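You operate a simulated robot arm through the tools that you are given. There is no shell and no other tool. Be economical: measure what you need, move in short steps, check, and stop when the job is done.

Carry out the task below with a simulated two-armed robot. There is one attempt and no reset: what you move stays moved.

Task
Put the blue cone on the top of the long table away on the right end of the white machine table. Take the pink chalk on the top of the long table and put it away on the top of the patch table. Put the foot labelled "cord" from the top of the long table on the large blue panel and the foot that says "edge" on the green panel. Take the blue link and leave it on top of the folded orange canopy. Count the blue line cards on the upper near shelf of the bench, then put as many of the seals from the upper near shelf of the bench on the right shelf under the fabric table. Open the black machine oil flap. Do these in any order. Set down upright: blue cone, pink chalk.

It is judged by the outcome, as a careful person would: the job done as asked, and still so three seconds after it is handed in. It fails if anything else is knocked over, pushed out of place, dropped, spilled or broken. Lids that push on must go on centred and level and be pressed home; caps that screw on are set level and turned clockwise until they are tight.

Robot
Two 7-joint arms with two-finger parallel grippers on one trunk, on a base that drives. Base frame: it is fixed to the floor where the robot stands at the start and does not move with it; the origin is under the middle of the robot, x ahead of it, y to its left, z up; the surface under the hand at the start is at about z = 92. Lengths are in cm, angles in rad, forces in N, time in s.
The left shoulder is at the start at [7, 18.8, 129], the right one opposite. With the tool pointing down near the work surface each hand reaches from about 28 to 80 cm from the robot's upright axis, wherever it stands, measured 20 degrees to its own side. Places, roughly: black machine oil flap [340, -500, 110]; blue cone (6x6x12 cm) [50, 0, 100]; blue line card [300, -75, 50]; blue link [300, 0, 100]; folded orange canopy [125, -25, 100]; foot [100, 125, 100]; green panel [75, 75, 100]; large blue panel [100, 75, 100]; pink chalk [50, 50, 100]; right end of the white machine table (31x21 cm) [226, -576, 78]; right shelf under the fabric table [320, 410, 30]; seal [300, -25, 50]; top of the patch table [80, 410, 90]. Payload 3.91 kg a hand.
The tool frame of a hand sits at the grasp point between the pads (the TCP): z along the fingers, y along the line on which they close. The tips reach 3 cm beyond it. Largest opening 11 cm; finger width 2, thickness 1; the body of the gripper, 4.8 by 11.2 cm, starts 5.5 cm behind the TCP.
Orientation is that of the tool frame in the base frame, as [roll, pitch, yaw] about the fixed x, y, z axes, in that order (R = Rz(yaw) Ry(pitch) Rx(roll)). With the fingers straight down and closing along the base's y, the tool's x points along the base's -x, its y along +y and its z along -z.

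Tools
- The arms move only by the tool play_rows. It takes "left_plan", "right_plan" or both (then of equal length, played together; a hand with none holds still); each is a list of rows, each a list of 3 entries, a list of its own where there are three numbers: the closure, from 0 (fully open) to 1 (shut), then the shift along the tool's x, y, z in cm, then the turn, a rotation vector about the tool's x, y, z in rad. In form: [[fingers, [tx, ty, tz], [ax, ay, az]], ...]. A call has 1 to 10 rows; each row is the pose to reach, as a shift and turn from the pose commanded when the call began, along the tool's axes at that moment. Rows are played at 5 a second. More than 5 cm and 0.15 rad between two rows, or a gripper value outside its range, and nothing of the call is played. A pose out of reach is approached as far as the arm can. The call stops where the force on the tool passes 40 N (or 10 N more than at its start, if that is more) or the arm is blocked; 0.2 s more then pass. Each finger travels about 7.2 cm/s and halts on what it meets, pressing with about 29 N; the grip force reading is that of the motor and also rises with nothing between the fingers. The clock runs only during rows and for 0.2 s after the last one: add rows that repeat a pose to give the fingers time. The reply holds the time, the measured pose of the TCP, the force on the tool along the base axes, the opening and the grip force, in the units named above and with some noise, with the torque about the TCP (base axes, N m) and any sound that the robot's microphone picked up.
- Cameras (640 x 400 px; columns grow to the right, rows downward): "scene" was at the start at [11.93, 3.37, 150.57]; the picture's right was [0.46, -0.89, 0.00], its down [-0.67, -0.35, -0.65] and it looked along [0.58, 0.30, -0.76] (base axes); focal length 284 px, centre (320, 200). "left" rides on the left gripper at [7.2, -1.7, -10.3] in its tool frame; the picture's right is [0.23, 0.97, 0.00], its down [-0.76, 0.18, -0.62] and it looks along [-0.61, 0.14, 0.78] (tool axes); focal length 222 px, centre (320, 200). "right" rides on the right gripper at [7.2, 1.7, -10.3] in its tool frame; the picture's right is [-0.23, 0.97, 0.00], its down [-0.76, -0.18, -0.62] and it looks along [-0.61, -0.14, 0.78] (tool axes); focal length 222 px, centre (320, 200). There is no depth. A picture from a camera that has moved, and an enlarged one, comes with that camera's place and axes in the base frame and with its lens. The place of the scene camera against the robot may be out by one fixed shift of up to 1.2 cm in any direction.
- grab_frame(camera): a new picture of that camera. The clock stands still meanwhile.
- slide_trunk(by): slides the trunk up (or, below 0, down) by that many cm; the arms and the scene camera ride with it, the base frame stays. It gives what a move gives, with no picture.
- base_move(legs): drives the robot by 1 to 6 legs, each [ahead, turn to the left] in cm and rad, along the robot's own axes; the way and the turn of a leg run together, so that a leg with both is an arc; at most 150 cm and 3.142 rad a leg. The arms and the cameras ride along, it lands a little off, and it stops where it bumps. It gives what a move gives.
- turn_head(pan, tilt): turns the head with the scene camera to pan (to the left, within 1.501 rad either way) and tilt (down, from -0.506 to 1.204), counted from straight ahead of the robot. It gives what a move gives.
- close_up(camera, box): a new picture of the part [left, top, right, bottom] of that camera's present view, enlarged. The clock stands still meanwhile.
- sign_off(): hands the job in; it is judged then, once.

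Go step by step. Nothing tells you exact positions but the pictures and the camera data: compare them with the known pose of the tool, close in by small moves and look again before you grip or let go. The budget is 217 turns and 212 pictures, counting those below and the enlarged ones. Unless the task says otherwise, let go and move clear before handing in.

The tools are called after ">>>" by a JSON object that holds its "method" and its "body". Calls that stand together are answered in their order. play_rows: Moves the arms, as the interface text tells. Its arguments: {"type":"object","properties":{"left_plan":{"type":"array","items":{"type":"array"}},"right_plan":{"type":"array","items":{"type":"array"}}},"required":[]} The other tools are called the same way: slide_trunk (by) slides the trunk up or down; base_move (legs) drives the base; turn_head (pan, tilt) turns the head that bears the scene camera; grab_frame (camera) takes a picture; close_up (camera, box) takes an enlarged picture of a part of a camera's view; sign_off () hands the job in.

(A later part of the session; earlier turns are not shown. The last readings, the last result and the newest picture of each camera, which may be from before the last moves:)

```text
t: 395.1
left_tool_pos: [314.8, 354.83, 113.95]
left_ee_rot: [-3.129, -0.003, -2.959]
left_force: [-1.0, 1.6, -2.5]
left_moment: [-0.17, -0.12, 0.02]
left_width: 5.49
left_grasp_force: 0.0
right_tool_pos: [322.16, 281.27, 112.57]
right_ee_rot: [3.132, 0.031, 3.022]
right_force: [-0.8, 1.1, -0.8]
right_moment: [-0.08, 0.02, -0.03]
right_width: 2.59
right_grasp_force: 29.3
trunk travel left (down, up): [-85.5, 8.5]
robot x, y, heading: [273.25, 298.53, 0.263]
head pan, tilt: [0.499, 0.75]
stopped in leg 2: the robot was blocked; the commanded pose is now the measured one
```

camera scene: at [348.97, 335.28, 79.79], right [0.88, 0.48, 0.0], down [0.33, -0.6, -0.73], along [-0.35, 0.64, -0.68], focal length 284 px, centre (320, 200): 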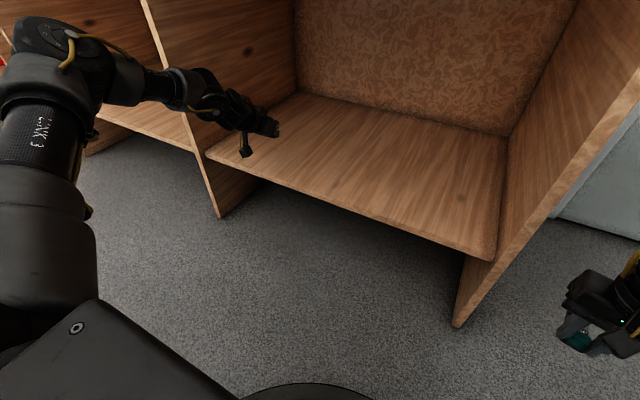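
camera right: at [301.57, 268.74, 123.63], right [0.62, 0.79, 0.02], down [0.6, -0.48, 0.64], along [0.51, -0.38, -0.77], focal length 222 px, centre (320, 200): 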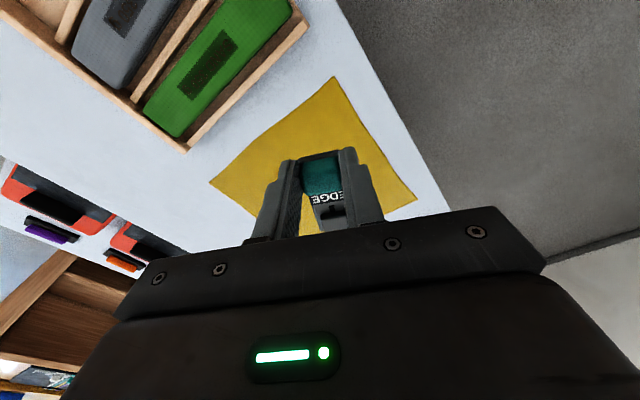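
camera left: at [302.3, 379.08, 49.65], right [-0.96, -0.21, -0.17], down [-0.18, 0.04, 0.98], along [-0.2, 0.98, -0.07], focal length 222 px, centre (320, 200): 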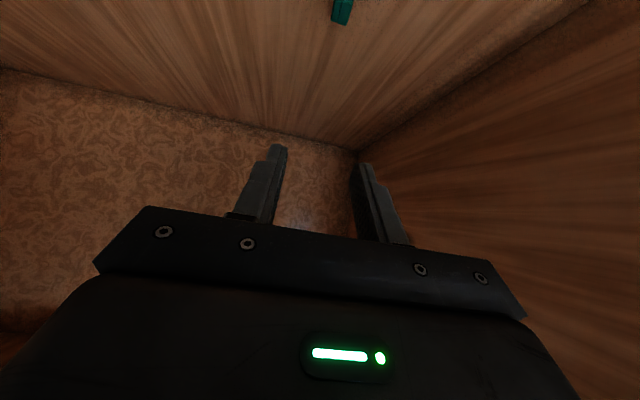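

Touched the corner again; pull forward and reverse with a wider line.

>>> {"method": "base_move", "body": {"legs": [[20, 0.05], [0, -0.5], [-80, 0]]}}

>>> {"method": "turn_head", "body": {"pan": -0.5, "tilt": 0.6}}

>>> {"method": "grab_frame", "body": {"camera": "scene"}}

```text
t: 402.0
left_tool_pos: [275.79, 351.3, 114.5]
left_ee_rot: [-3.135, 0.003, 2.867]
left_force: [0.0, -0.1, -0.3]
left_moment: [-0.01, 0.01, 0.0]
left_width: 5.48
left_grasp_force: 0.0
right_tool_pos: [249.91, 282.1, 112.65]
right_ee_rot: [3.129, 0.028, 2.57]
right_force: [0.9, 0.1, -1.1]
right_moment: [0.03, 0.02, 0.02]
right_width: 2.6
right_grasp_force: 29.2
trunk travel left (down, up): [-85.5, 8.5]
robot x, y, heading: [213.77, 319.42, -0.188]
head pan, tilt: [0.499, 0.75]
```

```text
t: 403.3
left_tool_pos: [275.72, 351.4, 114.43]
left_ee_rot: [-3.137, 0.001, 2.867]
left_force: [0.6, 0.3, -0.1]
left_moment: [0.01, -0.01, 0.01]
left_width: 5.5
left_grasp_force: 0.0
right_tool_pos: [249.9, 282.08, 112.69]
right_ee_rot: [3.128, 0.031, 2.569]
right_force: [-0.3, -0.2, -1.0]
right_moment: [0.01, 0.03, 0.01]
right_width: 2.61
right_grasp_force: 29.0
trunk travel left (down, up): [-85.5, 8.5]
robot x, y, heading: [214.27, 319.39, -0.19]
head pan, tilt: [-0.499, 0.6]
```

```text
70 pictures are left
camera scene: at [225.67, 312.6, 158.27], right [-0.64, -0.77, 0.0], down [-0.44, 0.36, -0.82], along [0.64, -0.52, -0.57], focal length 284 px, centre (320, 200)
```

scene: 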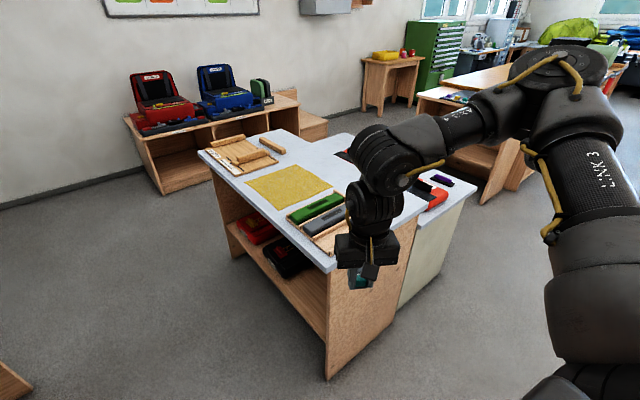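

Clear. Drive back down to the bench for seal B.

>>> {"method": "base_move", "body": {"legs": [[0, -1.41], [150, 0], [150, 0], [92, 0], [0, 1.6]]}}

```text
t: 429.5
left_tool_pos: [266.82, -36.77, 114.45]
left_ee_rot: [-3.137, 0.0, 3.005]
left_force: [0.1, 0.2, -0.5]
left_moment: [0.0, 0.03, 0.02]
left_width: 5.48
left_grasp_force: 0.0
right_tool_pos: [250.75, -108.91, 112.48]
right_ee_rot: [3.128, 0.03, 2.706]
right_force: [-0.2, -0.3, -0.6]
right_moment: [-0.01, 0.0, 0.0]
right_width: 2.55
right_grasp_force: 29.3
trunk travel left (down, up): [-85.5, 8.5]
robot x, y, heading: [210.07, -77.1, -0.054]
head pan, tilt: [-0.499, 0.6]
```

>>> {"method": "base_move", "body": {"legs": [[-8, 0], [0, 0.05]]}}

>>> {"method": "slide_trunk", "body": {"by": -40}}

>>> {"method": "slide_trunk", "body": {"by": -17}}

>>> {"method": "play_rows", "body": {"left_plan": [[0.5, [-3, 1.3, -0.5], [0, -0.14, 0]], [0.5, [-6, 2.6, -1], [0, -0.28, 0]], [0.5, [-9, 3.9, -1.5], [0, -0.42, 0]], [0.5, [-12, 5.2, -2], [0, -0.56, 0]], [0.5, [-15, 6.5, -2], [0, -0.7, 0]], [0.5, [-18, 7.5, -2], [0, -0.84, 0]], [0.5, [-19, 7.5, -2], [0, -0.84, 0]]]}}

>>> {"method": "grab_frame", "body": {"camera": "left"}}

```text
t: 430.9
left_tool_pos: [256.86, -33.91, 114.56]
left_ee_rot: [-3.139, 0.0, 3.053]
left_force: [0.6, 0.0, 0.6]
left_moment: [0.0, 0.03, -0.01]
left_width: 5.51
left_grasp_force: 0.0
right_tool_pos: [244.32, -106.67, 112.54]
right_ee_rot: [3.125, 0.028, 2.753]
right_force: [1.4, -1.4, -1.6]
right_moment: [0.08, 0.02, 0.02]
right_width: 2.58
right_grasp_force: 29.3
trunk travel left (down, up): [-85.5, 8.5]
robot x, y, heading: [201.93, -76.19, -0.008]
head pan, tilt: [-0.499, 0.6]
```

```text
t: 434.8
left_tool_pos: [256.86, -33.58, 74.53]
left_ee_rot: [-3.135, 0.002, 3.052]
left_force: [0.3, -0.3, 0.8]
left_moment: [-0.04, -0.04, -0.01]
left_width: 5.49
left_grasp_force: 0.1
right_tool_pos: [244.38, -106.44, 72.55]
right_ee_rot: [3.128, 0.029, 2.752]
right_force: [-0.1, 0.6, -0.8]
right_moment: [0.02, 0.03, 0.02]
right_width: 2.59
right_grasp_force: 28.8
trunk travel left (down, up): [-45.5, 48.5]
robot x, y, heading: [202.05, -76.43, -0.009]
head pan, tilt: [-0.499, 0.6]
```

```text
t: 436.7
left_tool_pos: [256.8, -33.68, 57.43]
left_ee_rot: [-3.135, 0.001, 3.052]
left_force: [-0.3, -0.7, -0.8]
left_moment: [0.01, -0.02, -0.02]
left_width: 5.5
left_grasp_force: 0.0
right_tool_pos: [244.28, -106.47, 55.57]
right_ee_rot: [3.128, 0.029, 2.755]
right_force: [-0.2, -0.1, -0.6]
right_moment: [-0.01, 0.0, 0.02]
right_width: 2.59
right_grasp_force: 29.0
trunk travel left (down, up): [-28.5, 65.5]
robot x, y, heading: [201.86, -76.23, -0.008]
head pan, tilt: [-0.499, 0.6]
```

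```text
t: 438.3
left_tool_pos: [276.46, -27.77, 59.44]
left_ee_rot: [-3.132, 0.845, 3.06]
left_force: [0.1, -0.1, -0.8]
left_moment: [0.0, 0.0, 0.02]
left_width: 5.53
left_grasp_force: 0.0
right_tool_pos: [244.14, -106.4, 55.54]
right_ee_rot: [3.128, 0.029, 2.755]
right_force: [-0.5, -0.1, -1.0]
right_moment: [0.04, 0.02, -0.03]
right_width: 2.62
right_grasp_force: 28.9
trunk travel left (down, up): [-28.5, 65.5]
robot x, y, heading: [201.97, -76.66, -0.003]
head pan, tilt: [-0.499, 0.6]
```

```text
69 pictures are left
camera left: at [263.81, -28.37, 60.87], right [-0.07, 0.98, -0.17], down [0.06, 0.18, 0.98], along [1.0, 0.05, -0.07], focal length 222 px, centre (320, 200)
```

left: 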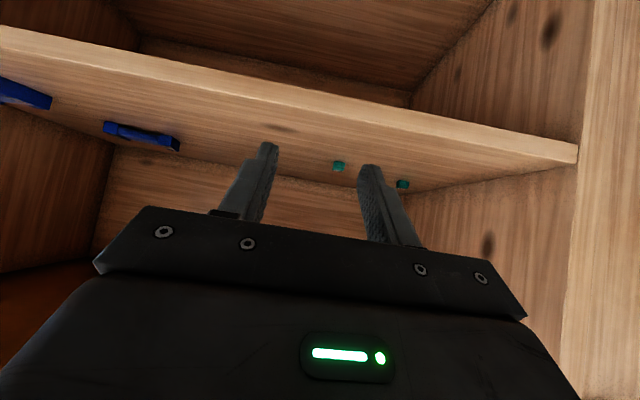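

Seal B is at about (306, −23.8). Drive 26 forward at this height, then fine-tune.

>>> {"method": "base_move", "body": {"legs": [[26, 0]]}}

>>> {"method": "play_rows", "body": {"left_plan": [[0.5, [0, 2, 0], [0, 0, 0]], [0.5, [0, 4, 0], [0, 0, 0]], [0.5, [0, 4, 0], [0, 0, 0]]]}}

>>> {"method": "slide_trunk", "body": {"by": -4.5}}

>>> {"method": "grab_frame", "body": {"camera": "left"}}

```text
t: 440.2
left_tool_pos: [303.34, -28.1, 59.38]
left_ee_rot: [-3.133, 0.843, 3.057]
left_force: [1.2, 0.7, 0.9]
left_moment: [-0.01, 0.0, 0.0]
left_width: 5.48
left_grasp_force: 0.0
right_tool_pos: [271.01, -106.68, 55.43]
right_ee_rot: [3.128, 0.03, 2.752]
right_force: [0.1, -0.6, -0.8]
right_moment: [0.02, 0.02, 0.0]
right_width: 2.61
right_grasp_force: 29.0
trunk travel left (down, up): [-28.5, 65.5]
robot x, y, heading: [228.69, -76.55, -0.007]
head pan, tilt: [-0.499, 0.6]
```

```text
t: 441.0
left_tool_pos: [303.77, -24.14, 59.32]
left_ee_rot: [-3.133, 0.842, 3.056]
left_force: [-0.8, -0.4, 0.2]
left_moment: [-0.01, 0.0, 0.0]
left_width: 5.5
left_grasp_force: 0.0
right_tool_pos: [271.03, -106.66, 55.71]
right_ee_rot: [3.128, 0.028, 2.753]
right_force: [-0.1, 0.1, -1.1]
right_moment: [0.04, 0.04, 0.01]
right_width: 2.61
right_grasp_force: 29.1
trunk travel left (down, up): [-28.5, 65.5]
robot x, y, heading: [228.89, -77.23, -0.006]
head pan, tilt: [-0.499, 0.6]
```

```text
t: 441.9
left_tool_pos: [303.61, -24.21, 54.95]
left_ee_rot: [-3.133, 0.843, 3.055]
left_force: [0.3, 0.8, 0.5]
left_moment: [-0.01, -0.03, -0.01]
left_width: 5.5
left_grasp_force: 0.1
right_tool_pos: [270.92, -106.81, 51.12]
right_ee_rot: [3.127, 0.031, 2.752]
right_force: [-0.8, 0.3, -0.5]
right_moment: [0.01, 0.01, 0.02]
right_width: 2.58
right_grasp_force: 29.3
trunk travel left (down, up): [-24.0, 70.0]
robot x, y, heading: [229.08, -76.53, -0.007]
head pan, tilt: [-0.499, 0.6]
```

```text
68 pictures are left
camera left: at [291.01, -24.69, 56.31], right [-0.06, 0.98, -0.17], down [0.06, 0.18, 0.98], along [1.0, 0.05, -0.07], focal length 222 px, centre (320, 200)
```

left: 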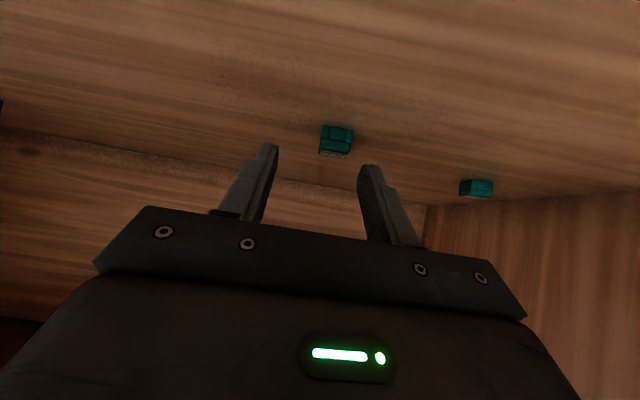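

>>> {"method": "play_rows", "body": {"left_plan": [[0.5, [-1.26, 0.7, 1.42], [0, 0, 0]], [0.5, [-1.26, 0.7, 1.42], [0, 0, 0]]]}}

>>> {"method": "slide_trunk", "body": {"by": -2}}

>>> {"method": "grab_frame", "body": {"camera": "left"}}

```text
t: 442.5
left_tool_pos: [305.81, -23.57, 54.93]
left_ee_rot: [-3.132, 0.841, 3.058]
left_force: [0.8, -0.9, 0.4]
left_moment: [0.0, -0.01, -0.01]
left_width: 5.47
left_grasp_force: 0.1
right_tool_pos: [271.01, -106.73, 51.17]
right_ee_rot: [3.129, 0.031, 2.753]
right_force: [0.6, -0.4, -0.9]
right_moment: [0.03, 0.01, -0.01]
right_width: 2.61
right_grasp_force: 29.2
trunk travel left (down, up): [-24.0, 70.0]
robot x, y, heading: [228.74, -76.46, -0.01]
head pan, tilt: [-0.499, 0.6]
```

```text
t: 443.1
left_tool_pos: [305.67, -23.63, 52.9]
left_ee_rot: [-3.132, 0.841, 3.056]
left_force: [0.1, 0.3, -0.3]
left_moment: [0.02, 0.0, 0.01]
left_width: 5.49
left_grasp_force: 0.1
right_tool_pos: [271.08, -106.73, 49.0]
right_ee_rot: [3.129, 0.031, 2.754]
right_force: [0.4, -1.4, -0.9]
right_moment: [0.03, 0.05, 0.03]
right_width: 2.63
right_grasp_force: 29.1
trunk travel left (down, up): [-22.0, 72.0]
robot x, y, heading: [228.75, -76.33, -0.007]
head pan, tilt: [-0.499, 0.6]
```

```text
67 pictures are left
camera left: at [293.11, -24.13, 54.34], right [-0.06, 0.98, -0.18], down [0.06, 0.18, 0.98], along [1.0, 0.05, -0.07], focal length 222 px, centre (320, 200)
```

left: 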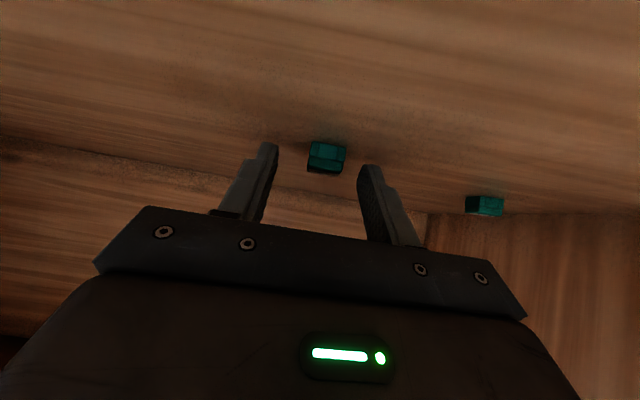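

>>> {"method": "play_rows", "body": {"left_plan": [[0.5, [0.6, 0.1, -0.5], [0, 0, 0]], [0.65, [0.6, 0.1, -0.5], [0, 0, 0]], [0.8, [0.6, 0.1, -0.5], [0, 0, 0]], [0.95, [0.6, 0.1, -0.5], [0, 0, 0]], [0.95, [0.6, 0.1, -0.5], [0, 0, 0]]]}}

>>> {"method": "grab_frame", "body": {"camera": "left"}}

```text
t: 444.3
left_tool_pos: [304.93, -23.48, 52.71]
left_ee_rot: [-3.134, 0.841, 3.056]
left_force: [-0.2, 0.7, 0.8]
left_moment: [-0.03, 0.02, 0.0]
left_width: 2.04
left_grasp_force: 28.6
right_tool_pos: [270.98, -106.72, 49.09]
right_ee_rot: [3.128, 0.03, 2.752]
right_force: [0.5, -0.4, -0.5]
right_moment: [0.0, 0.06, 0.01]
right_width: 2.6
right_grasp_force: 28.9
trunk travel left (down, up): [-22.0, 72.0]
robot x, y, heading: [228.83, -76.78, -0.006]
head pan, tilt: [-0.499, 0.6]
```

```text
66 pictures are left
camera left: at [292.29, -23.97, 54.17], right [-0.06, 0.98, -0.17], down [0.06, 0.18, 0.98], along [1.0, 0.05, -0.07], focal length 222 px, centre (320, 200)
```

left: 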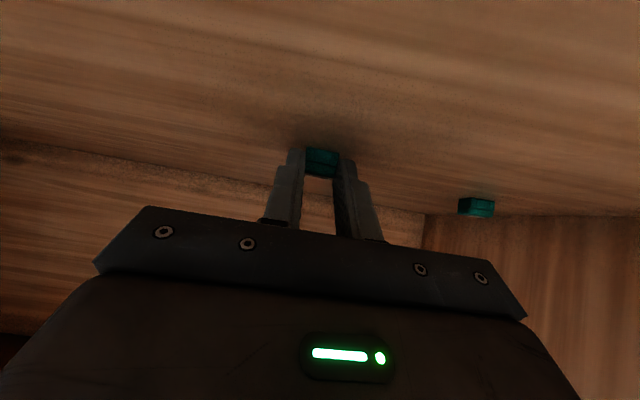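

Seal B gripped. Lift, back out, fold up, raise.

>>> {"method": "slide_trunk", "body": {"by": 7}}

>>> {"method": "base_move", "body": {"legs": [[-27, 0]]}}

>>> {"method": "play_rows", "body": {"left_plan": [[0.95, [2.3, 0, -2.2], [0, 0.12, 0]], [0.95, [4.6, 0, -4.3], [0, 0.24, 0]], [0.95, [6.9, 0, -6.5], [0, 0.36, 0]], [0.95, [9.2, 0, -8.6], [0, 0.48, 0]], [0.95, [11.5, 0, -10.8], [0, 0.6, 0]], [0.95, [13.8, 0, -13], [0, 0.72, 0]], [0.95, [15, 0, -14], [0, 0.84, 0]], [0.95, [15, 0, -14], [0, 0.84, 0]]]}}

>>> {"method": "slide_trunk", "body": {"by": 40}}

>>> {"method": "slide_trunk", "body": {"by": 16}}

>>> {"method": "base_move", "body": {"legs": [[0, 1.2], [60, 0], [0, 0.375], [150, 0], [150, 0], [38, 0]]}}

```text
t: 445.4
left_tool_pos: [305.0, -23.46, 59.77]
left_ee_rot: [-3.132, 0.842, 3.055]
left_force: [-0.2, 0.0, -0.2]
left_moment: [0.0, 0.01, -0.03]
left_width: 2.06
left_grasp_force: 29.3
right_tool_pos: [270.98, -106.54, 56.07]
right_ee_rot: [3.129, 0.028, 2.752]
right_force: [0.0, 0.4, -0.4]
right_moment: [0.02, -0.01, 0.04]
right_width: 2.59
right_grasp_force: 28.8
trunk travel left (down, up): [-29.0, 65.0]
robot x, y, heading: [228.96, -76.74, -0.007]
head pan, tilt: [-0.499, 0.6]
```

```text
t: 447.3
left_tool_pos: [279.24, -23.81, 59.82]
left_ee_rot: [-3.133, 0.842, 3.051]
left_force: [0.2, 0.3, 0.0]
left_moment: [0.03, 0.05, -0.01]
left_width: 2.04
left_grasp_force: 29.4
right_tool_pos: [244.41, -106.76, 55.96]
right_ee_rot: [3.128, 0.03, 2.745]
right_force: [0.0, -0.1, -0.1]
right_moment: [0.01, -0.01, 0.05]
right_width: 2.6
right_grasp_force: 28.7
trunk travel left (down, up): [-29.0, 65.0]
robot x, y, heading: [202.92, -76.45, -0.011]
head pan, tilt: [-0.499, 0.6]
```

```text
t: 449.1
left_tool_pos: [258.49, -21.52, 57.97]
left_ee_rot: [-3.136, 0.001, 3.044]
left_force: [-0.6, -0.4, 0.2]
left_moment: [0.0, -0.03, 0.01]
left_width: 2.05
left_grasp_force: 28.7
right_tool_pos: [244.58, -106.79, 56.13]
right_ee_rot: [3.126, 0.029, 2.743]
right_force: [0.2, -0.3, -0.9]
right_moment: [0.02, 0.02, -0.01]
right_width: 2.61
right_grasp_force: 28.7
trunk travel left (down, up): [-29.0, 65.0]
robot x, y, heading: [202.67, -76.09, -0.02]
head pan, tilt: [-0.499, 0.6]
```

```text
t: 452.9
left_tool_pos: [258.68, -21.55, 98.09]
left_ee_rot: [-3.136, 0.001, 3.044]
left_force: [0.7, 1.1, -0.4]
left_moment: [-0.02, 0.01, -0.03]
left_width: 2.06
left_grasp_force: 29.0
right_tool_pos: [244.57, -106.72, 96.15]
right_ee_rot: [3.128, 0.03, 2.742]
right_force: [0.1, 0.0, -1.6]
right_moment: [0.01, 0.01, -0.01]
right_width: 2.58
right_grasp_force: 29.5
trunk travel left (down, up): [-69.0, 25.0]
robot x, y, heading: [202.67, -76.33, -0.016]
head pan, tilt: [-0.499, 0.6]
```

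```text
t: 454.8
left_tool_pos: [258.55, -21.48, 113.93]
left_ee_rot: [-3.135, 0.002, 3.042]
left_force: [0.1, 0.5, -0.6]
left_moment: [0.05, -0.02, 0.02]
left_width: 2.04
left_grasp_force: 29.0
right_tool_pos: [244.52, -106.78, 112.06]
right_ee_rot: [3.13, 0.03, 2.743]
right_force: [-0.2, 0.5, 0.0]
right_moment: [0.02, 0.04, 0.01]
right_width: 2.61
right_grasp_force: 28.9
trunk travel left (down, up): [-85.0, 9.0]
robot x, y, heading: [202.58, -76.15, -0.017]
head pan, tilt: [-0.499, 0.6]
```

```text
t: 474.0
left_tool_pos: [194.31, 289.62, 115.49]
left_ee_rot: [-3.139, 0.036, -1.771]
left_force: [0.7, -1.0, -0.1]
left_moment: [0.02, 0.01, -0.01]
left_width: 2.07
left_grasp_force: 29.0
right_tool_pos: [277.64, 268.25, 113.14]
right_ee_rot: [3.111, 0.067, -2.052]
right_force: [2.1, -1.6, -2.0]
right_moment: [0.08, 0.1, 0.02]
right_width: 2.61
right_grasp_force: 28.8
trunk travel left (down, up): [-85.0, 9.0]
robot x, y, heading: [243.23, 233.09, 1.347]
head pan, tilt: [-0.499, 0.6]
stopped in leg 5: the robot was blocked; the commanded pose is now the measured one
```

The drive drifted right and bumped the white table's side. Back up and check.

>>> {"method": "base_move", "body": {"legs": [[-15, 0]]}}

>>> {"method": "turn_head", "body": {"pan": -0.5, "tilt": 0.6}}

>>> {"method": "grab_frame", "body": {"camera": "scene"}}

```text
t: 475.4
left_tool_pos: [191.11, 279.97, 113.59]
left_ee_rot: [3.142, -0.009, -1.77]
left_force: [0.2, -0.6, 0.8]
left_moment: [0.03, -0.01, 0.02]
left_width: 2.07
left_grasp_force: 29.0
right_tool_pos: [274.6, 258.41, 112.08]
right_ee_rot: [3.126, 0.03, -2.059]
right_force: [-0.2, 0.4, -0.2]
right_moment: [0.04, -0.05, -0.03]
right_width: 2.6
right_grasp_force: 29.1
trunk travel left (down, up): [-85.0, 9.0]
robot x, y, heading: [239.68, 218.92, 1.35]
head pan, tilt: [-0.499, 0.6]
```

```text
t: 475.9
left_tool_pos: [190.36, 276.0, 115.05]
left_ee_rot: [-3.141, 0.026, -1.77]
left_force: [0.1, -0.1, -0.8]
left_moment: [0.01, 0.0, 0.02]
left_width: 2.05
left_grasp_force: 29.0
right_tool_pos: [273.8, 254.61, 113.24]
right_ee_rot: [3.117, 0.064, -2.061]
right_force: [1.0, 0.7, -0.9]
right_moment: [0.01, 0.03, 0.01]
right_width: 2.61
right_grasp_force: 29.4
trunk travel left (down, up): [-85.0, 9.0]
robot x, y, heading: [239.86, 219.06, 1.346]
head pan, tilt: [-0.499, 0.6]
```

```text
65 pictures are left
camera scene: at [246.53, 228.97, 157.87], right [0.75, -0.66, 0.0], down [-0.37, -0.42, -0.83], along [0.55, 0.62, -0.56], focal length 284 px, centre (320, 200)
```

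scene: 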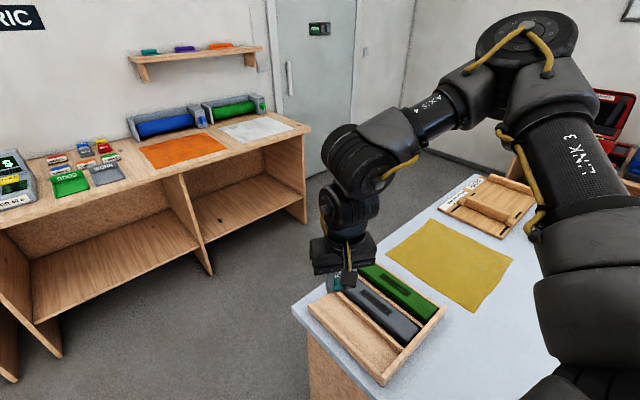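

Table is fine and seal one is visible on the shelf. Steer left around it, in shorter legs.

>>> {"method": "base_move", "body": {"legs": [[0, 0.41], [99, 0], [0, -1.72]]}}

```text
t: 486.5
left_tool_pos: [267.46, 379.05, 114.53]
left_ee_rot: [3.141, 0.021, -3.101]
left_force: [0.3, -0.8, -0.9]
left_moment: [0.01, 0.01, -0.01]
left_width: 2.05
left_grasp_force: 29.4
right_tool_pos: [266.2, 292.98, 112.85]
right_ee_rot: [3.118, 0.056, 2.891]
right_force: [-0.4, 0.0, -0.2]
right_moment: [0.04, 0.0, -0.01]
right_width: 2.6
right_grasp_force: 28.7
trunk travel left (down, up): [-85.0, 9.0]
robot x, y, heading: [222.36, 317.69, 0.011]
head pan, tilt: [-0.499, 0.6]
```

Hand and base readings disagree slightly after the bump; I take a look to check landmarks.

>>> {"method": "turn_head", "body": {"pan": 0.3, "tilt": 0.55}}

>>> {"method": "grab_frame", "body": {"camera": "scene"}}

```text
t: 487.6
left_tool_pos: [267.54, 379.04, 114.55]
left_ee_rot: [-3.141, 0.019, -3.1]
left_force: [-0.8, 0.2, 0.4]
left_moment: [-0.04, 0.0, -0.01]
left_width: 2.06
left_grasp_force: 29.4
right_tool_pos: [266.17, 292.86, 112.67]
right_ee_rot: [3.12, 0.057, 2.891]
right_force: [-0.6, -0.4, 0.4]
right_moment: [0.01, 0.03, -0.03]
right_width: 2.58
right_grasp_force: 28.8
trunk travel left (down, up): [-85.0, 9.0]
robot x, y, heading: [222.48, 317.42, 0.007]
head pan, tilt: [0.3, 0.55]
```

```text
64 pictures are left
camera scene: at [236.1, 320.07, 158.22], right [0.31, -0.95, 0.0], down [-0.5, -0.16, -0.85], along [0.81, 0.26, -0.52], focal length 284 px, centre (320, 200)
```

scene: 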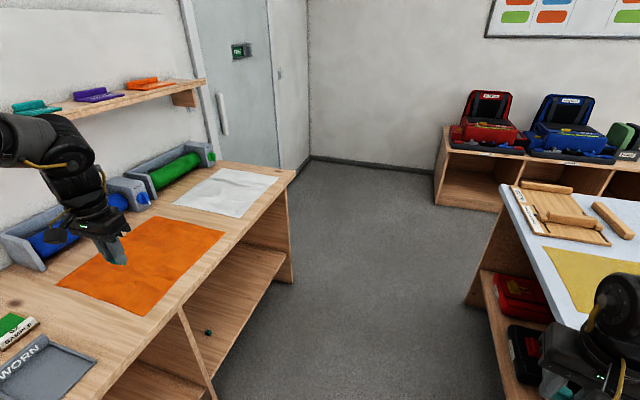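

Landmarks agree, so only the arms shifted a little in the jolt. I bring the left hand back inward, then drive east.

>>> {"method": "play_rows", "body": {"left_plan": [[0.95, [-2, -3, 0], [0, 0, 0]], [0.95, [-4, -6, 0], [0, 0, 0]], [0.95, [-6, -9, 0], [0, 0, 0]], [0.95, [-7, -12, 0], [0, 0, 0]], [0.95, [-7, -12, 0], [0, -0.02, 0]]]}}

>>> {"method": "base_move", "body": {"legs": [[142, -0.02]]}}

```text
t: 488.8
left_tool_pos: [275.0, 367.14, 114.64]
left_ee_rot: [-3.14, 0.041, -3.104]
left_force: [0.3, -0.1, 0.1]
left_moment: [-0.02, -0.02, 0.0]
left_width: 2.01
left_grasp_force: 28.8
right_tool_pos: [266.16, 292.82, 112.82]
right_ee_rot: [3.118, 0.056, 2.892]
right_force: [0.1, 1.0, -0.9]
right_moment: [-0.04, 0.01, -0.01]
right_width: 2.6
right_grasp_force: 28.5
trunk travel left (down, up): [-85.0, 9.0]
robot x, y, heading: [222.64, 317.69, 0.014]
head pan, tilt: [0.3, 0.55]
```

```text
t: 495.9
left_tool_pos: [418.67, 366.01, 114.7]
left_ee_rot: [3.141, 0.04, -3.126]
left_force: [0.3, 0.4, 0.4]
left_moment: [0.0, -0.03, 0.02]
left_width: 2.02
left_grasp_force: 29.1
right_tool_pos: [408.22, 291.87, 112.8]
right_ee_rot: [3.119, 0.055, 2.867]
right_force: [0.2, 0.2, 0.1]
right_moment: [-0.02, 0.01, 0.02]
right_width: 2.6
right_grasp_force: 29.2
trunk travel left (down, up): [-85.0, 9.0]
robot x, y, heading: [365.19, 317.96, -0.012]
head pan, tilt: [0.3, 0.55]
```

>>> {"method": "base_move", "body": {"legs": [[0, 1.583], [-15, 0]]}}

>>> {"method": "slide_trunk", "body": {"by": -40}}

>>> {"method": "slide_trunk", "body": {"by": -22}}

>>> {"method": "play_rows", "body": {"left_plan": [[0.95, [-3, 0, -0.5], [0, -0.13, 0]], [0.95, [-6, 0, -1], [0, -0.26, 0]], [0.95, [-9, 0, -1.5], [0, -0.39, 0]], [0.95, [-12, 0, -2], [0, -0.52, 0]], [0.95, [-15, 0, -2], [0, -0.65, 0]], [0.95, [-18, 0, -2], [0, -0.79, 0]], [0.95, [-19, 0, -2], [0, -0.8, 0]]]}}

>>> {"method": "grab_frame", "body": {"camera": "left"}}

```text
t: 501.2
left_tool_pos: [315.4, 355.01, 114.52]
left_ee_rot: [3.141, 0.039, -1.531]
left_force: [-0.5, 0.2, 0.2]
left_moment: [-0.04, 0.01, -0.02]
left_width: 2.03
left_grasp_force: 28.7
right_tool_pos: [389.99, 346.13, 112.78]
right_ee_rot: [3.12, 0.056, -1.821]
right_force: [0.3, -0.5, -0.8]
right_moment: [-0.07, -0.01, -0.02]
right_width: 2.6
right_grasp_force: 29.1
trunk travel left (down, up): [-85.0, 9.0]
robot x, y, heading: [365.19, 302.26, 1.585]
head pan, tilt: [0.3, 0.55]
```

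```text
t: 505.0
left_tool_pos: [315.42, 354.73, 74.7]
left_ee_rot: [3.14, 0.04, -1.53]
left_force: [-0.3, -0.1, 0.3]
left_moment: [0.02, -0.01, -0.01]
left_width: 2.04
left_grasp_force: 29.2
right_tool_pos: [389.88, 346.01, 72.77]
right_ee_rot: [3.12, 0.056, -1.82]
right_force: [0.4, 0.0, -0.9]
right_moment: [-0.04, 0.0, 0.0]
right_width: 2.62
right_grasp_force: 28.8
trunk travel left (down, up): [-45.0, 49.0]
robot x, y, heading: [365.46, 302.44, 1.582]
head pan, tilt: [0.3, 0.55]
```

```text
t: 507.4
left_tool_pos: [315.43, 354.76, 52.64]
left_ee_rot: [-3.14, 0.041, -1.531]
left_force: [-0.6, 0.7, -0.2]
left_moment: [0.0, 0.0, 0.0]
left_width: 2.05
left_grasp_force: 28.6
right_tool_pos: [389.84, 346.1, 50.82]
right_ee_rot: [3.119, 0.057, -1.821]
right_force: [-0.2, 0.1, -0.3]
right_moment: [-0.03, 0.03, 0.01]
right_width: 2.59
right_grasp_force: 29.2
trunk travel left (down, up): [-23.0, 71.0]
robot x, y, heading: [365.03, 302.5, 1.583]
head pan, tilt: [0.3, 0.55]
```

```text
t: 509.0
left_tool_pos: [314.79, 373.71, 55.22]
left_ee_rot: [3.141, 0.842, -1.53]
left_force: [-0.3, -0.4, 0.6]
left_moment: [0.02, -0.01, 0.03]
left_width: 2.04
left_grasp_force: 29.2
right_tool_pos: [390.0, 346.13, 50.81]
right_ee_rot: [3.119, 0.054, -1.819]
right_force: [0.1, -1.0, -1.2]
right_moment: [-0.02, -0.01, 0.01]
right_width: 2.61
right_grasp_force: 28.7
trunk travel left (down, up): [-23.0, 71.0]
robot x, y, heading: [365.21, 302.41, 1.585]
head pan, tilt: [0.3, 0.55]
```

```text
63 pictures are left
camera left: at [316.98, 361.32, 56.69], right [-0.97, -0.19, -0.17], down [-0.18, 0.04, 0.98], along [-0.18, 0.98, -0.07], focal length 222 px, centre (320, 200)
```

left: 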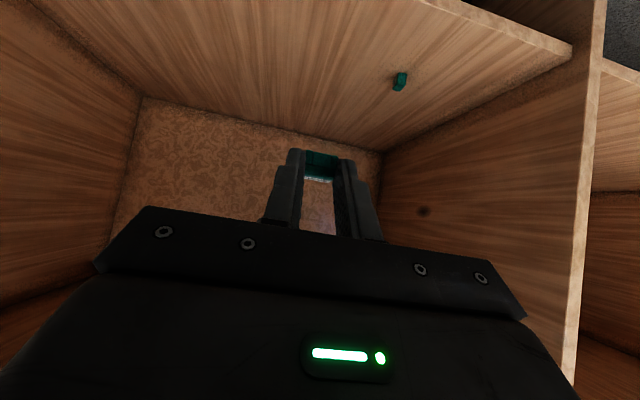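

>>> {"method": "base_move", "body": {"legs": [[20, 0]]}}

>>> {"method": "slide_trunk", "body": {"by": -21.5}}

>>> {"method": "slide_trunk", "body": {"by": -0.6}}

>>> {"method": "slide_trunk", "body": {"by": -0.5}}

```text
t: 510.5
left_tool_pos: [314.84, 393.41, 55.19]
left_ee_rot: [-3.14, 0.841, -1.533]
left_force: [0.5, 0.2, -0.2]
left_moment: [-0.03, -0.01, 0.01]
left_width: 2.05
left_grasp_force: 29.0
right_tool_pos: [389.73, 365.61, 50.77]
right_ee_rot: [3.119, 0.057, -1.824]
right_force: [-0.1, 0.1, -0.2]
right_moment: [-0.03, -0.02, 0.0]
right_width: 2.62
right_grasp_force: 28.9
trunk travel left (down, up): [-23.0, 71.0]
robot x, y, heading: [364.85, 321.98, 1.581]
head pan, tilt: [0.3, 0.55]
```

```text
t: 512.8
left_tool_pos: [314.72, 393.39, 33.76]
left_ee_rot: [-3.14, 0.84, -1.532]
left_force: [0.9, -0.1, -0.3]
left_moment: [0.02, -0.01, 0.01]
left_width: 2.08
left_grasp_force: 29.2
right_tool_pos: [389.72, 365.62, 29.35]
right_ee_rot: [3.12, 0.055, -1.823]
right_force: [-1.0, -0.9, 0.5]
right_moment: [0.02, -0.04, -0.04]
right_width: 2.63
right_grasp_force: 28.8
trunk travel left (down, up): [-1.5, 92.5]
robot x, y, heading: [365.12, 322.19, 1.586]
head pan, tilt: [0.3, 0.55]
```

```text
t: 513.4
left_tool_pos: [314.77, 393.38, 33.07]
left_ee_rot: [-3.141, 0.839, -1.533]
left_force: [0.5, 0.8, 0.4]
left_moment: [-0.01, 0.0, -0.02]
left_width: 2.05
left_grasp_force: 28.4
right_tool_pos: [389.71, 365.61, 28.71]
right_ee_rot: [3.119, 0.056, -1.824]
right_force: [-0.4, -0.4, -0.8]
right_moment: [-0.07, -0.01, 0.02]
right_width: 2.61
right_grasp_force: 28.9
trunk travel left (down, up): [-0.9, 93.1]
robot x, y, heading: [365.04, 321.68, 1.579]
head pan, tilt: [0.3, 0.55]
```

```text
t: 513.9
left_tool_pos: [314.73, 393.33, 32.61]
left_ee_rot: [-3.141, 0.838, -1.534]
left_force: [0.0, 0.5, -0.4]
left_moment: [0.01, -0.01, 0.0]
left_width: 2.09
left_grasp_force: 29.5
right_tool_pos: [389.73, 365.65, 28.33]
right_ee_rot: [3.118, 0.055, -1.824]
right_force: [0.6, 0.4, -0.5]
right_moment: [-0.04, 0.01, 0.04]
right_width: 2.58
right_grasp_force: 28.8
trunk travel left (down, up): [-0.4, 93.6]
robot x, y, heading: [365.1, 322.27, 1.583]
head pan, tilt: [0.3, 0.55]
```

>>> {"method": "play_rows", "body": {"left_plan": [[0.95, [0.22, 0, 0.2], [0, 0, 0]], [0.95, [0.4, 0, 0.37], [0, 0, 0]], [0.95, [0.52, 0, 0.47], [0, 0, 0]], [0.95, [0.52, 0, 0.47], [0, 0, 0]]]}}

```text
t: 514.9
left_tool_pos: [314.83, 393.41, 31.91]
left_ee_rot: [-3.14, 0.841, -1.531]
left_force: [-0.3, 0.7, 1.6]
left_moment: [0.03, 0.0, 0.02]
left_width: 2.06
left_grasp_force: 29.0
right_tool_pos: [389.73, 365.58, 28.22]
right_ee_rot: [3.119, 0.057, -1.823]
right_force: [-0.2, -1.0, 0.1]
right_moment: [-0.03, 0.02, -0.02]
right_width: 2.61
right_grasp_force: 28.9
trunk travel left (down, up): [-0.4, 93.6]
robot x, y, heading: [364.88, 321.8, 1.581]
head pan, tilt: [0.3, 0.55]
```

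Just touching now (z 31.9 as before). A little more, then release and retreat.

>>> {"method": "play_rows", "body": {"left_plan": [[0.95, [0.15, 0, 0.13], [0, 0, 0]], [0.95, [0.22, 0, 0.2], [0, 0, 0]], [0.85, [0.22, 0, 0.2], [0, 0, 0]], [0.7, [0.15, 0, 0.13], [0, 0, 0]], [0.6, [0.15, 0, 0.13], [0, 0, 0]], [0.6, [0, 0, -1.5], [0, 0, 0]], [0.6, [0, 0, -4], [0, 0, 0]], [0.6, [0, 0, -4], [0, 0, 0]]]}}

>>> {"method": "slide_trunk", "body": {"by": 17}}

>>> {"method": "grab_frame", "body": {"camera": "left"}}

```text
t: 516.7
left_tool_pos: [314.55, 390.36, 34.48]
left_ee_rot: [3.141, 0.839, -1.531]
left_force: [1.0, -0.8, -1.0]
left_moment: [-0.01, 0.01, -0.01]
left_width: 4.4
left_grasp_force: 0.0
right_tool_pos: [389.89, 365.55, 28.3]
right_ee_rot: [3.119, 0.056, -1.824]
right_force: [-0.7, -0.1, 0.0]
right_moment: [-0.01, 0.04, 0.02]
right_width: 2.62
right_grasp_force: 28.5
trunk travel left (down, up): [-0.4, 93.6]
robot x, y, heading: [365.25, 321.62, 1.582]
head pan, tilt: [0.3, 0.55]
```

```text
t: 518.6
left_tool_pos: [314.69, 390.47, 51.45]
left_ee_rot: [3.141, 0.839, -1.533]
left_force: [0.3, -0.2, 0.7]
left_moment: [0.0, 0.04, 0.02]
left_width: 4.4
left_grasp_force: 0.0
right_tool_pos: [389.77, 365.72, 45.19]
right_ee_rot: [3.119, 0.056, -1.824]
right_force: [0.2, 0.0, -0.5]
right_moment: [0.0, 0.01, 0.0]
right_width: 2.6
right_grasp_force: 29.0
trunk travel left (down, up): [-17.4, 76.6]
robot x, y, heading: [365.21, 321.92, 1.584]
head pan, tilt: [0.3, 0.55]
```

```text
62 pictures are left
camera left: at [316.79, 377.97, 52.92], right [-0.97, -0.19, -0.17], down [-0.18, 0.04, 0.98], along [-0.18, 0.98, -0.07], focal length 222 px, centre (320, 200)
```

left: 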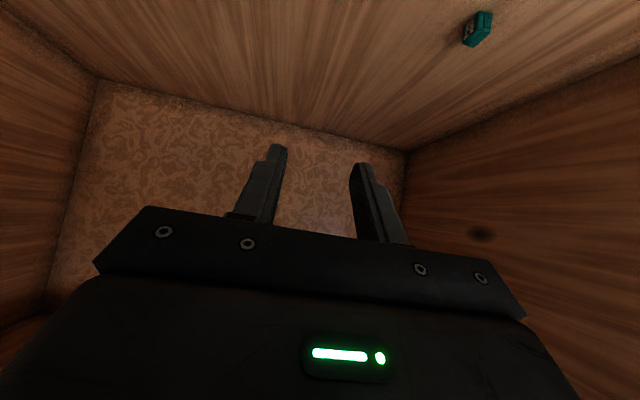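

>>> {"method": "base_move", "body": {"legs": [[-19, 0]]}}

>>> {"method": "grab_frame", "body": {"camera": "left"}}

>>> {"method": "play_rows", "body": {"left_plan": [[0.5, [2.3, 0, -2.2], [0, 0.12, 0]], [0.5, [4.6, 0, -4.3], [0, 0.24, 0]], [0.5, [6.9, 0, -6.5], [0, 0.36, 0]], [0.5, [9.2, 0, -8.6], [0, 0.48, 0]], [0.5, [11.5, 0, -10.8], [0, 0.6, 0]], [0.5, [13.8, 0, -13], [0, 0.72, 0]], [0.5, [15, 0, -14], [0, 0.84, 0]], [0.5, [15, 0, -14], [0, 0.84, 0]]]}}

>>> {"method": "slide_trunk", "body": {"by": 40}}

>>> {"method": "slide_trunk", "body": {"by": 28}}

```text
t: 520.2
left_tool_pos: [314.81, 371.81, 51.42]
left_ee_rot: [3.142, 0.84, -1.531]
left_force: [0.2, 0.0, 0.4]
left_moment: [0.0, -0.02, 0.04]
left_width: 4.41
left_grasp_force: 0.0
right_tool_pos: [389.94, 346.88, 45.23]
right_ee_rot: [3.117, 0.057, -1.822]
right_force: [-0.4, 0.5, -0.9]
right_moment: [0.01, 0.01, 0.03]
right_width: 2.63
right_grasp_force: 28.7
trunk travel left (down, up): [-17.4, 76.6]
robot x, y, heading: [365.13, 303.13, 1.581]
head pan, tilt: [0.3, 0.55]
```

```text
61 pictures are left
camera left: at [316.94, 359.29, 52.96], right [-0.97, -0.19, -0.17], down [-0.18, 0.04, 0.98], along [-0.18, 0.98, -0.07], focal length 222 px, centre (320, 200)
```

left: 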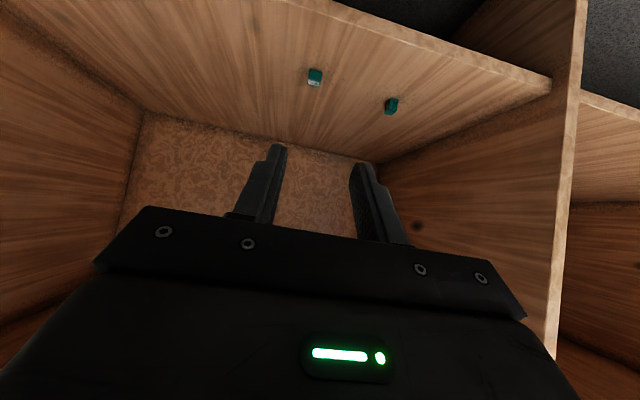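

```text
t: 522.0
left_tool_pos: [315.42, 351.15, 49.71]
left_ee_rot: [3.14, -0.004, -1.532]
left_force: [0.1, 0.6, 0.0]
left_moment: [0.01, 0.01, 0.04]
left_width: 5.51
left_grasp_force: 0.0
right_tool_pos: [389.93, 347.0, 45.19]
right_ee_rot: [3.119, 0.056, -1.822]
right_force: [0.1, 0.1, -1.1]
right_moment: [-0.04, -0.01, -0.04]
right_width: 2.61
right_grasp_force: 28.8
trunk travel left (down, up): [-17.4, 76.6]
robot x, y, heading: [365.46, 303.57, 1.582]
head pan, tilt: [0.3, 0.55]
```

```text
t: 525.8
left_tool_pos: [315.5, 351.36, 89.67]
left_ee_rot: [-3.14, 0.0, -1.533]
left_force: [0.1, -0.2, -0.2]
left_moment: [-0.01, 0.02, 0.02]
left_width: 5.5
left_grasp_force: 0.0
right_tool_pos: [389.92, 346.95, 85.18]
right_ee_rot: [3.118, 0.057, -1.822]
right_force: [0.9, 1.2, -0.6]
right_moment: [-0.01, 0.02, 0.02]
right_width: 2.59
right_grasp_force: 28.6
trunk travel left (down, up): [-57.4, 36.6]
robot x, y, heading: [365.37, 303.67, 1.579]
head pan, tilt: [0.3, 0.55]
```

```text
t: 528.6
left_tool_pos: [315.5, 351.31, 117.65]
left_ee_rot: [-3.14, 0.001, -1.533]
left_force: [-0.7, 0.5, -0.2]
left_moment: [0.0, 0.0, 0.02]
left_width: 5.49
left_grasp_force: 0.0
right_tool_pos: [389.94, 347.1, 113.22]
right_ee_rot: [3.119, 0.056, -1.821]
right_force: [0.4, 0.4, -1.5]
right_moment: [-0.03, 0.01, 0.0]
right_width: 2.6
right_grasp_force: 28.9
trunk travel left (down, up): [-85.4, 8.6]
robot x, y, heading: [365.66, 303.49, 1.582]
head pan, tilt: [0.3, 0.55]
```

Two seals rest on the right shelf. Now leave and drive around to the front of the long table to place EDGE.

>>> {"method": "base_move", "body": {"legs": [[13, 0], [0, -1.582], [-75, 0]]}}

>>> {"method": "base_move", "body": {"legs": [[-70, 0]]}}

```text
t: 537.4
left_tool_pos: [337.97, 364.94, 117.59]
left_ee_rot: [-3.141, -0.001, -3.092]
left_force: [0.1, 0.0, -1.2]
left_moment: [0.0, 0.01, -0.03]
left_width: 5.52
left_grasp_force: 0.1
right_tool_pos: [334.45, 290.32, 113.18]
right_ee_rot: [3.119, 0.055, 2.901]
right_force: [0.6, -0.3, -0.9]
right_moment: [-0.01, 0.01, 0.02]
right_width: 2.61
right_grasp_force: 28.9
trunk travel left (down, up): [-85.4, 8.6]
robot x, y, heading: [290.58, 314.37, 0.021]
head pan, tilt: [0.3, 0.55]
```

```text
t: 541.2
left_tool_pos: [266.87, 363.42, 117.58]
left_ee_rot: [-3.141, -0.003, -3.084]
left_force: [1.2, 0.5, -1.2]
left_moment: [0.01, 0.0, 0.0]
left_width: 5.49
left_grasp_force: 0.1
right_tool_pos: [263.83, 288.9, 113.17]
right_ee_rot: [3.121, 0.057, 2.907]
right_force: [-0.5, 0.1, -0.6]
right_moment: [0.02, 0.02, 0.05]
right_width: 2.61
right_grasp_force: 28.9
trunk travel left (down, up): [-85.4, 8.6]
robot x, y, heading: [219.72, 312.5, 0.026]
head pan, tilt: [0.3, 0.55]
```

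>>> {"method": "base_move", "body": {"legs": [[0, -2.75], [120, 0], [120, 0]]}}

```text
t: 559.2
left_tool_pos: [-6.13, 129.15, 117.63]
left_ee_rot: [3.141, 0.0, 0.541]
left_force: [-0.5, -0.1, -0.7]
left_moment: [-0.01, 0.0, -0.02]
left_width: 5.51
left_grasp_force: 0.2
right_tool_pos: [-38.51, 196.46, 113.09]
right_ee_rot: [3.12, 0.057, 0.253]
right_force: [-0.6, -0.8, -0.4]
right_moment: [0.03, -0.04, 0.0]
right_width: 2.59
right_grasp_force: 29.4
trunk travel left (down, up): [-85.4, 8.6]
robot x, y, heading: [11.53, 196.08, -2.627]
head pan, tilt: [0.3, 0.55]
```

>>> {"method": "base_move", "body": {"legs": [[0, 0.56], [42, 0], [0, 0.6], [73, 0], [0, 1.8]]}}

>>> {"method": "turn_head", "body": {"pan": -0.3, "tilt": 0.75}}

>>> {"method": "grab_frame", "body": {"camera": "scene"}}

```text
t: 572.9
left_tool_pos: [32.04, 150.25, 117.57]
left_ee_rot: [-3.141, 0.0, -2.765]
left_force: [0.4, 0.3, 0.6]
left_moment: [0.05, 0.01, -0.03]
left_width: 5.52
left_grasp_force: 0.1
right_tool_pos: [52.69, 78.65, 113.18]
right_ee_rot: [3.119, 0.055, -3.056]
right_force: [0.5, 0.5, -0.4]
right_moment: [0.01, 0.06, 0.01]
right_width: 2.62
right_grasp_force: 28.7
trunk travel left (down, up): [-85.4, 8.6]
robot x, y, heading: [3.21, 88.08, 0.346]
head pan, tilt: [0.3, 0.55]
```

```text
t: 573.9
left_tool_pos: [32.02, 150.36, 117.59]
left_ee_rot: [3.14, 0.0, -2.768]
left_force: [1.2, 0.7, -0.3]
left_moment: [0.01, 0.0, 0.0]
left_width: 5.52
left_grasp_force: 0.0
right_tool_pos: [52.56, 78.68, 113.24]
right_ee_rot: [3.119, 0.056, -3.055]
right_force: [-0.4, -0.4, -0.5]
right_moment: [0.01, 0.04, 0.0]
right_width: 2.6
right_grasp_force: 29.2
trunk travel left (down, up): [-85.4, 8.6]
robot x, y, heading: [3.51, 87.37, 0.351]
head pan, tilt: [-0.3, 0.75]
```

```text
60 pictures are left
camera scene: at [16.19, 89.38, 156.89], right [0.05, -1.0, 0.0], down [-0.68, -0.03, -0.73], along [0.73, 0.04, -0.68], focal length 284 px, centre (320, 200)
```

scene: 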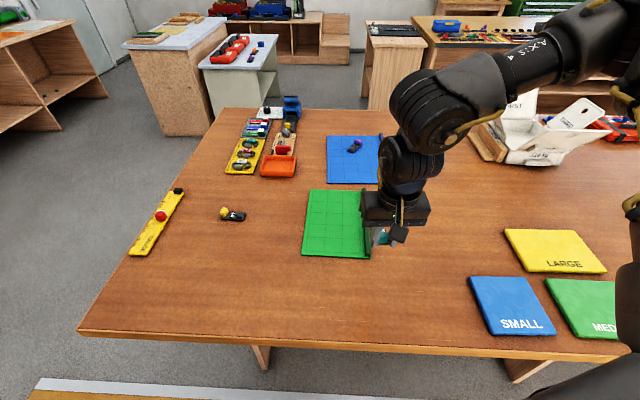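

Green panel spans x 63–90, y 78–98. Move EDGE over (70, 89).

>>> {"method": "play_rows", "body": {"right_plan": [[0.85, [-2, 1.5, 3], [0, 0, 0.05]], [0.85, [-5, 3, 6], [0, 0.02, 0.1]], [0.85, [-8.5, 4.5, 8], [0, 0.04, 0.15]], [0.85, [-12, 6, 10], [0, 0.04, 0.2]], [0.85, [-15.5, 7.5, 11], [0, 0.04, 0.25]], [0.85, [-18.2, 8.8, 11], [0, 0.04, 0.25]], [0.85, [-18.2, 8.8, 11], [0, 0.04, 0.25]]]}}

>>> {"method": "close_up", "body": {"camera": "scene", "box": [260, 160, 420, 280]}}

```text
t: 575.5
left_tool_pos: [32.03, 150.53, 117.7]
left_ee_rot: [-3.141, -0.001, -2.766]
left_force: [0.5, -0.3, 0.1]
left_moment: [0.01, 0.0, -0.01]
left_width: 5.51
left_grasp_force: 0.1
right_tool_pos: [70.65, 89.15, 103.95]
right_ee_rot: [3.111, 0.01, 2.978]
right_force: [0.1, -0.3, -0.5]
right_moment: [0.01, 0.0, 0.02]
right_width: 2.6
right_grasp_force: 29.3
trunk travel left (down, up): [-85.4, 8.6]
robot x, y, heading: [3.21, 87.44, 0.345]
head pan, tilt: [-0.3, 0.75]
```

```text
3.33 times, centred on (340, 220) of scene
camera zoom: at [16.13, 89.39, 156.89], right [0.05, -1.0, 0.0], down [-0.68, -0.03, -0.73], along [0.73, 0.03, -0.68], focal length 948 px, centre (253, 133)
```

zoom: 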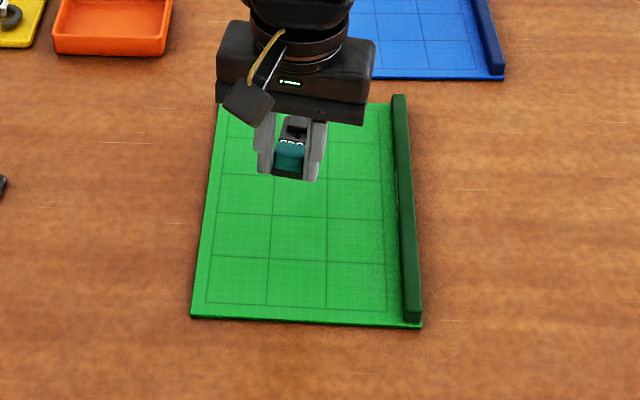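

>>> {"method": "play_rows", "body": {"right_plan": [[0.85, [0, 0, 3], [0, 0, 0]], [0.85, [0, 0, 6], [0, 0, 0]], [0.85, [0, 0, 6.7], [0, 0, 0]], [0.85, [0, 0, 6.7], [0, 0, 0]]]}}

>>> {"method": "close_up", "body": {"camera": "scene", "box": [300, 180, 380, 240]}}

```text
t: 576.5
left_tool_pos: [32.07, 150.46, 117.56]
left_ee_rot: [3.141, 0.002, -2.766]
left_force: [0.1, -0.5, 0.2]
left_moment: [-0.03, 0.0, -0.02]
left_width: 5.49
left_grasp_force: 0.0
right_tool_pos: [70.77, 89.56, 96.83]
right_ee_rot: [3.109, 0.009, 2.977]
right_force: [0.9, 0.1, -1.4]
right_moment: [0.03, 0.02, 0.02]
right_width: 2.61
right_grasp_force: 29.3
trunk travel left (down, up): [-85.4, 8.6]
robot x, y, heading: [3.01, 87.8, 0.346]
head pan, tilt: [-0.3, 0.75]
```

```text
6.67 times, centred on (340, 210) of scene
camera zoom: at [16.2, 89.42, 156.88], right [0.05, -1.0, 0.0], down [-0.68, -0.03, -0.73], along [0.73, 0.03, -0.68], focal length 1895 px, centre (187, 133)
```

zoom: 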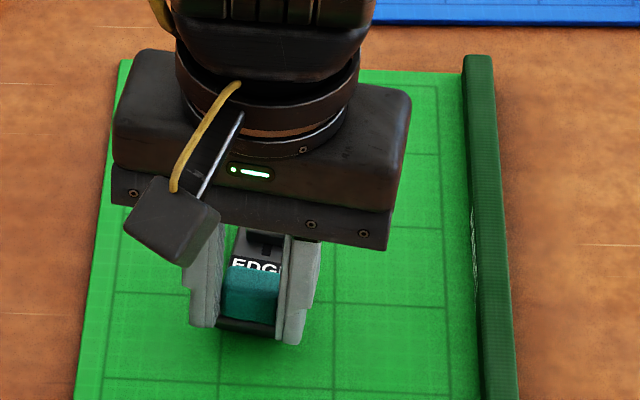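

>>> {"method": "play_rows", "body": {"right_plan": [[0.85, [0, 0, 0.3], [0, 0, 0]], [0.85, [0, 0, 0.6], [0, 0, 0]], [0.85, [0, 0, 0.6], [0, 0, 0]]]}}

>>> {"method": "play_rows", "body": {"right_plan": [[0.85, [0, 0, 0.2], [0, 0, 0]], [0.85, [0, 0, 0.4], [0, 0, 0]], [0.85, [0, 0, 0.4], [0, 0, 0]]]}}

>>> {"method": "close_up", "body": {"camera": "scene", "box": [300, 180, 380, 240]}}

```text
t: 577.3
left_tool_pos: [31.84, 150.29, 117.66]
left_ee_rot: [-3.14, 0.001, -2.766]
left_force: [0.4, -0.2, 0.1]
left_moment: [-0.02, 0.02, 0.0]
left_width: 5.52
left_grasp_force: 0.0
right_tool_pos: [70.68, 89.47, 96.47]
right_ee_rot: [3.108, 0.016, 2.974]
right_force: [4.6, -0.5, 20.7]
right_moment: [-0.44, -0.74, 0.04]
right_width: 2.64
right_grasp_force: 29.2
trunk travel left (down, up): [-85.4, 8.6]
robot x, y, heading: [3.62, 87.48, 0.353]
head pan, tilt: [-0.3, 0.75]
```

```text
t: 578.1
left_tool_pos: [31.6, 150.4, 117.79]
left_ee_rot: [-3.141, 0.004, -2.768]
left_force: [0.3, 0.2, 0.4]
left_moment: [0.0, 0.0, -0.01]
left_width: 5.52
left_grasp_force: 0.1
right_tool_pos: [70.53, 89.42, 96.22]
right_ee_rot: [3.108, 0.018, 2.973]
right_force: [3.9, 0.1, 35.1]
right_moment: [-0.5, -0.21, 0.01]
right_width: 2.65
right_grasp_force: 28.7
trunk travel left (down, up): [-85.4, 8.6]
robot x, y, heading: [3.23, 87.5, 0.346]
head pan, tilt: [-0.3, 0.75]
```

```text
6.67 times, centred on (340, 210) of scene
camera zoom: at [15.67, 89.37, 156.95], right [0.05, -1.0, 0.0], down [-0.68, -0.03, -0.73], along [0.73, 0.03, -0.68], focal length 1895 px, centre (187, 133)
```

zoom: 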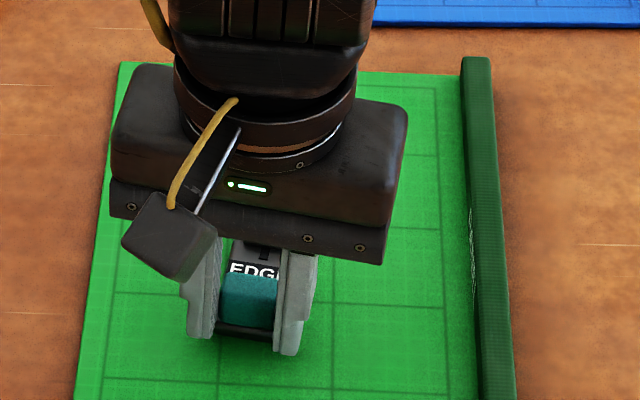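

Contact at 35 N. Ease off slightly, release and lift.

>>> {"method": "play_rows", "body": {"right_plan": [[0.85, [0, 0, -0.5], [0, 0, 0]], [0.72, [0, 0, -0.5], [0, 0, 0]], [0.6, [0, 0, -0.5], [0, 0, 0]], [0.5, [0, 0, -0.5], [0, 0, 0]], [0.5, [0, 0, -3], [0, 0, 0]], [0.5, [0, 0, -7], [0, 0, 0]], [0.3, [0, 0, -11], [0, 0, 0]], [0, [2, 0, -15], [0, 0, 0]]]}}

>>> {"method": "close_up", "body": {"camera": "scene", "box": [260, 160, 420, 280]}}

```text
t: 579.9
left_tool_pos: [31.94, 150.24, 117.73]
left_ee_rot: [3.141, 0.001, -2.767]
left_force: [0.1, -0.3, 0.4]
left_moment: [0.02, -0.02, -0.01]
left_width: 5.51
left_grasp_force: 0.1
right_tool_pos: [68.19, 89.24, 110.67]
right_ee_rot: [3.109, 0.011, 2.976]
right_force: [-0.1, 0.7, -0.3]
right_moment: [0.02, -0.01, -0.04]
right_width: 11.01
right_grasp_force: 0.1
trunk travel left (down, up): [-85.4, 8.6]
robot x, y, heading: [3.32, 87.65, 0.351]
head pan, tilt: [-0.3, 0.75]
```

```text
3.33 times, centred on (340, 220) of scene
camera zoom: at [16.0, 89.31, 156.89], right [0.05, -1.0, 0.0], down [-0.68, -0.03, -0.73], along [0.73, 0.03, -0.68], focal length 948 px, centre (253, 133)
```

zoom: 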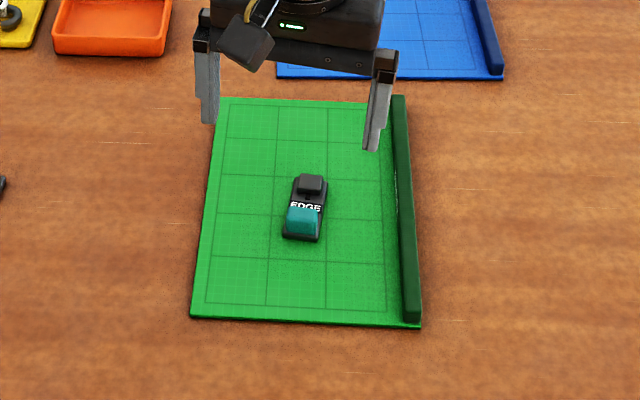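

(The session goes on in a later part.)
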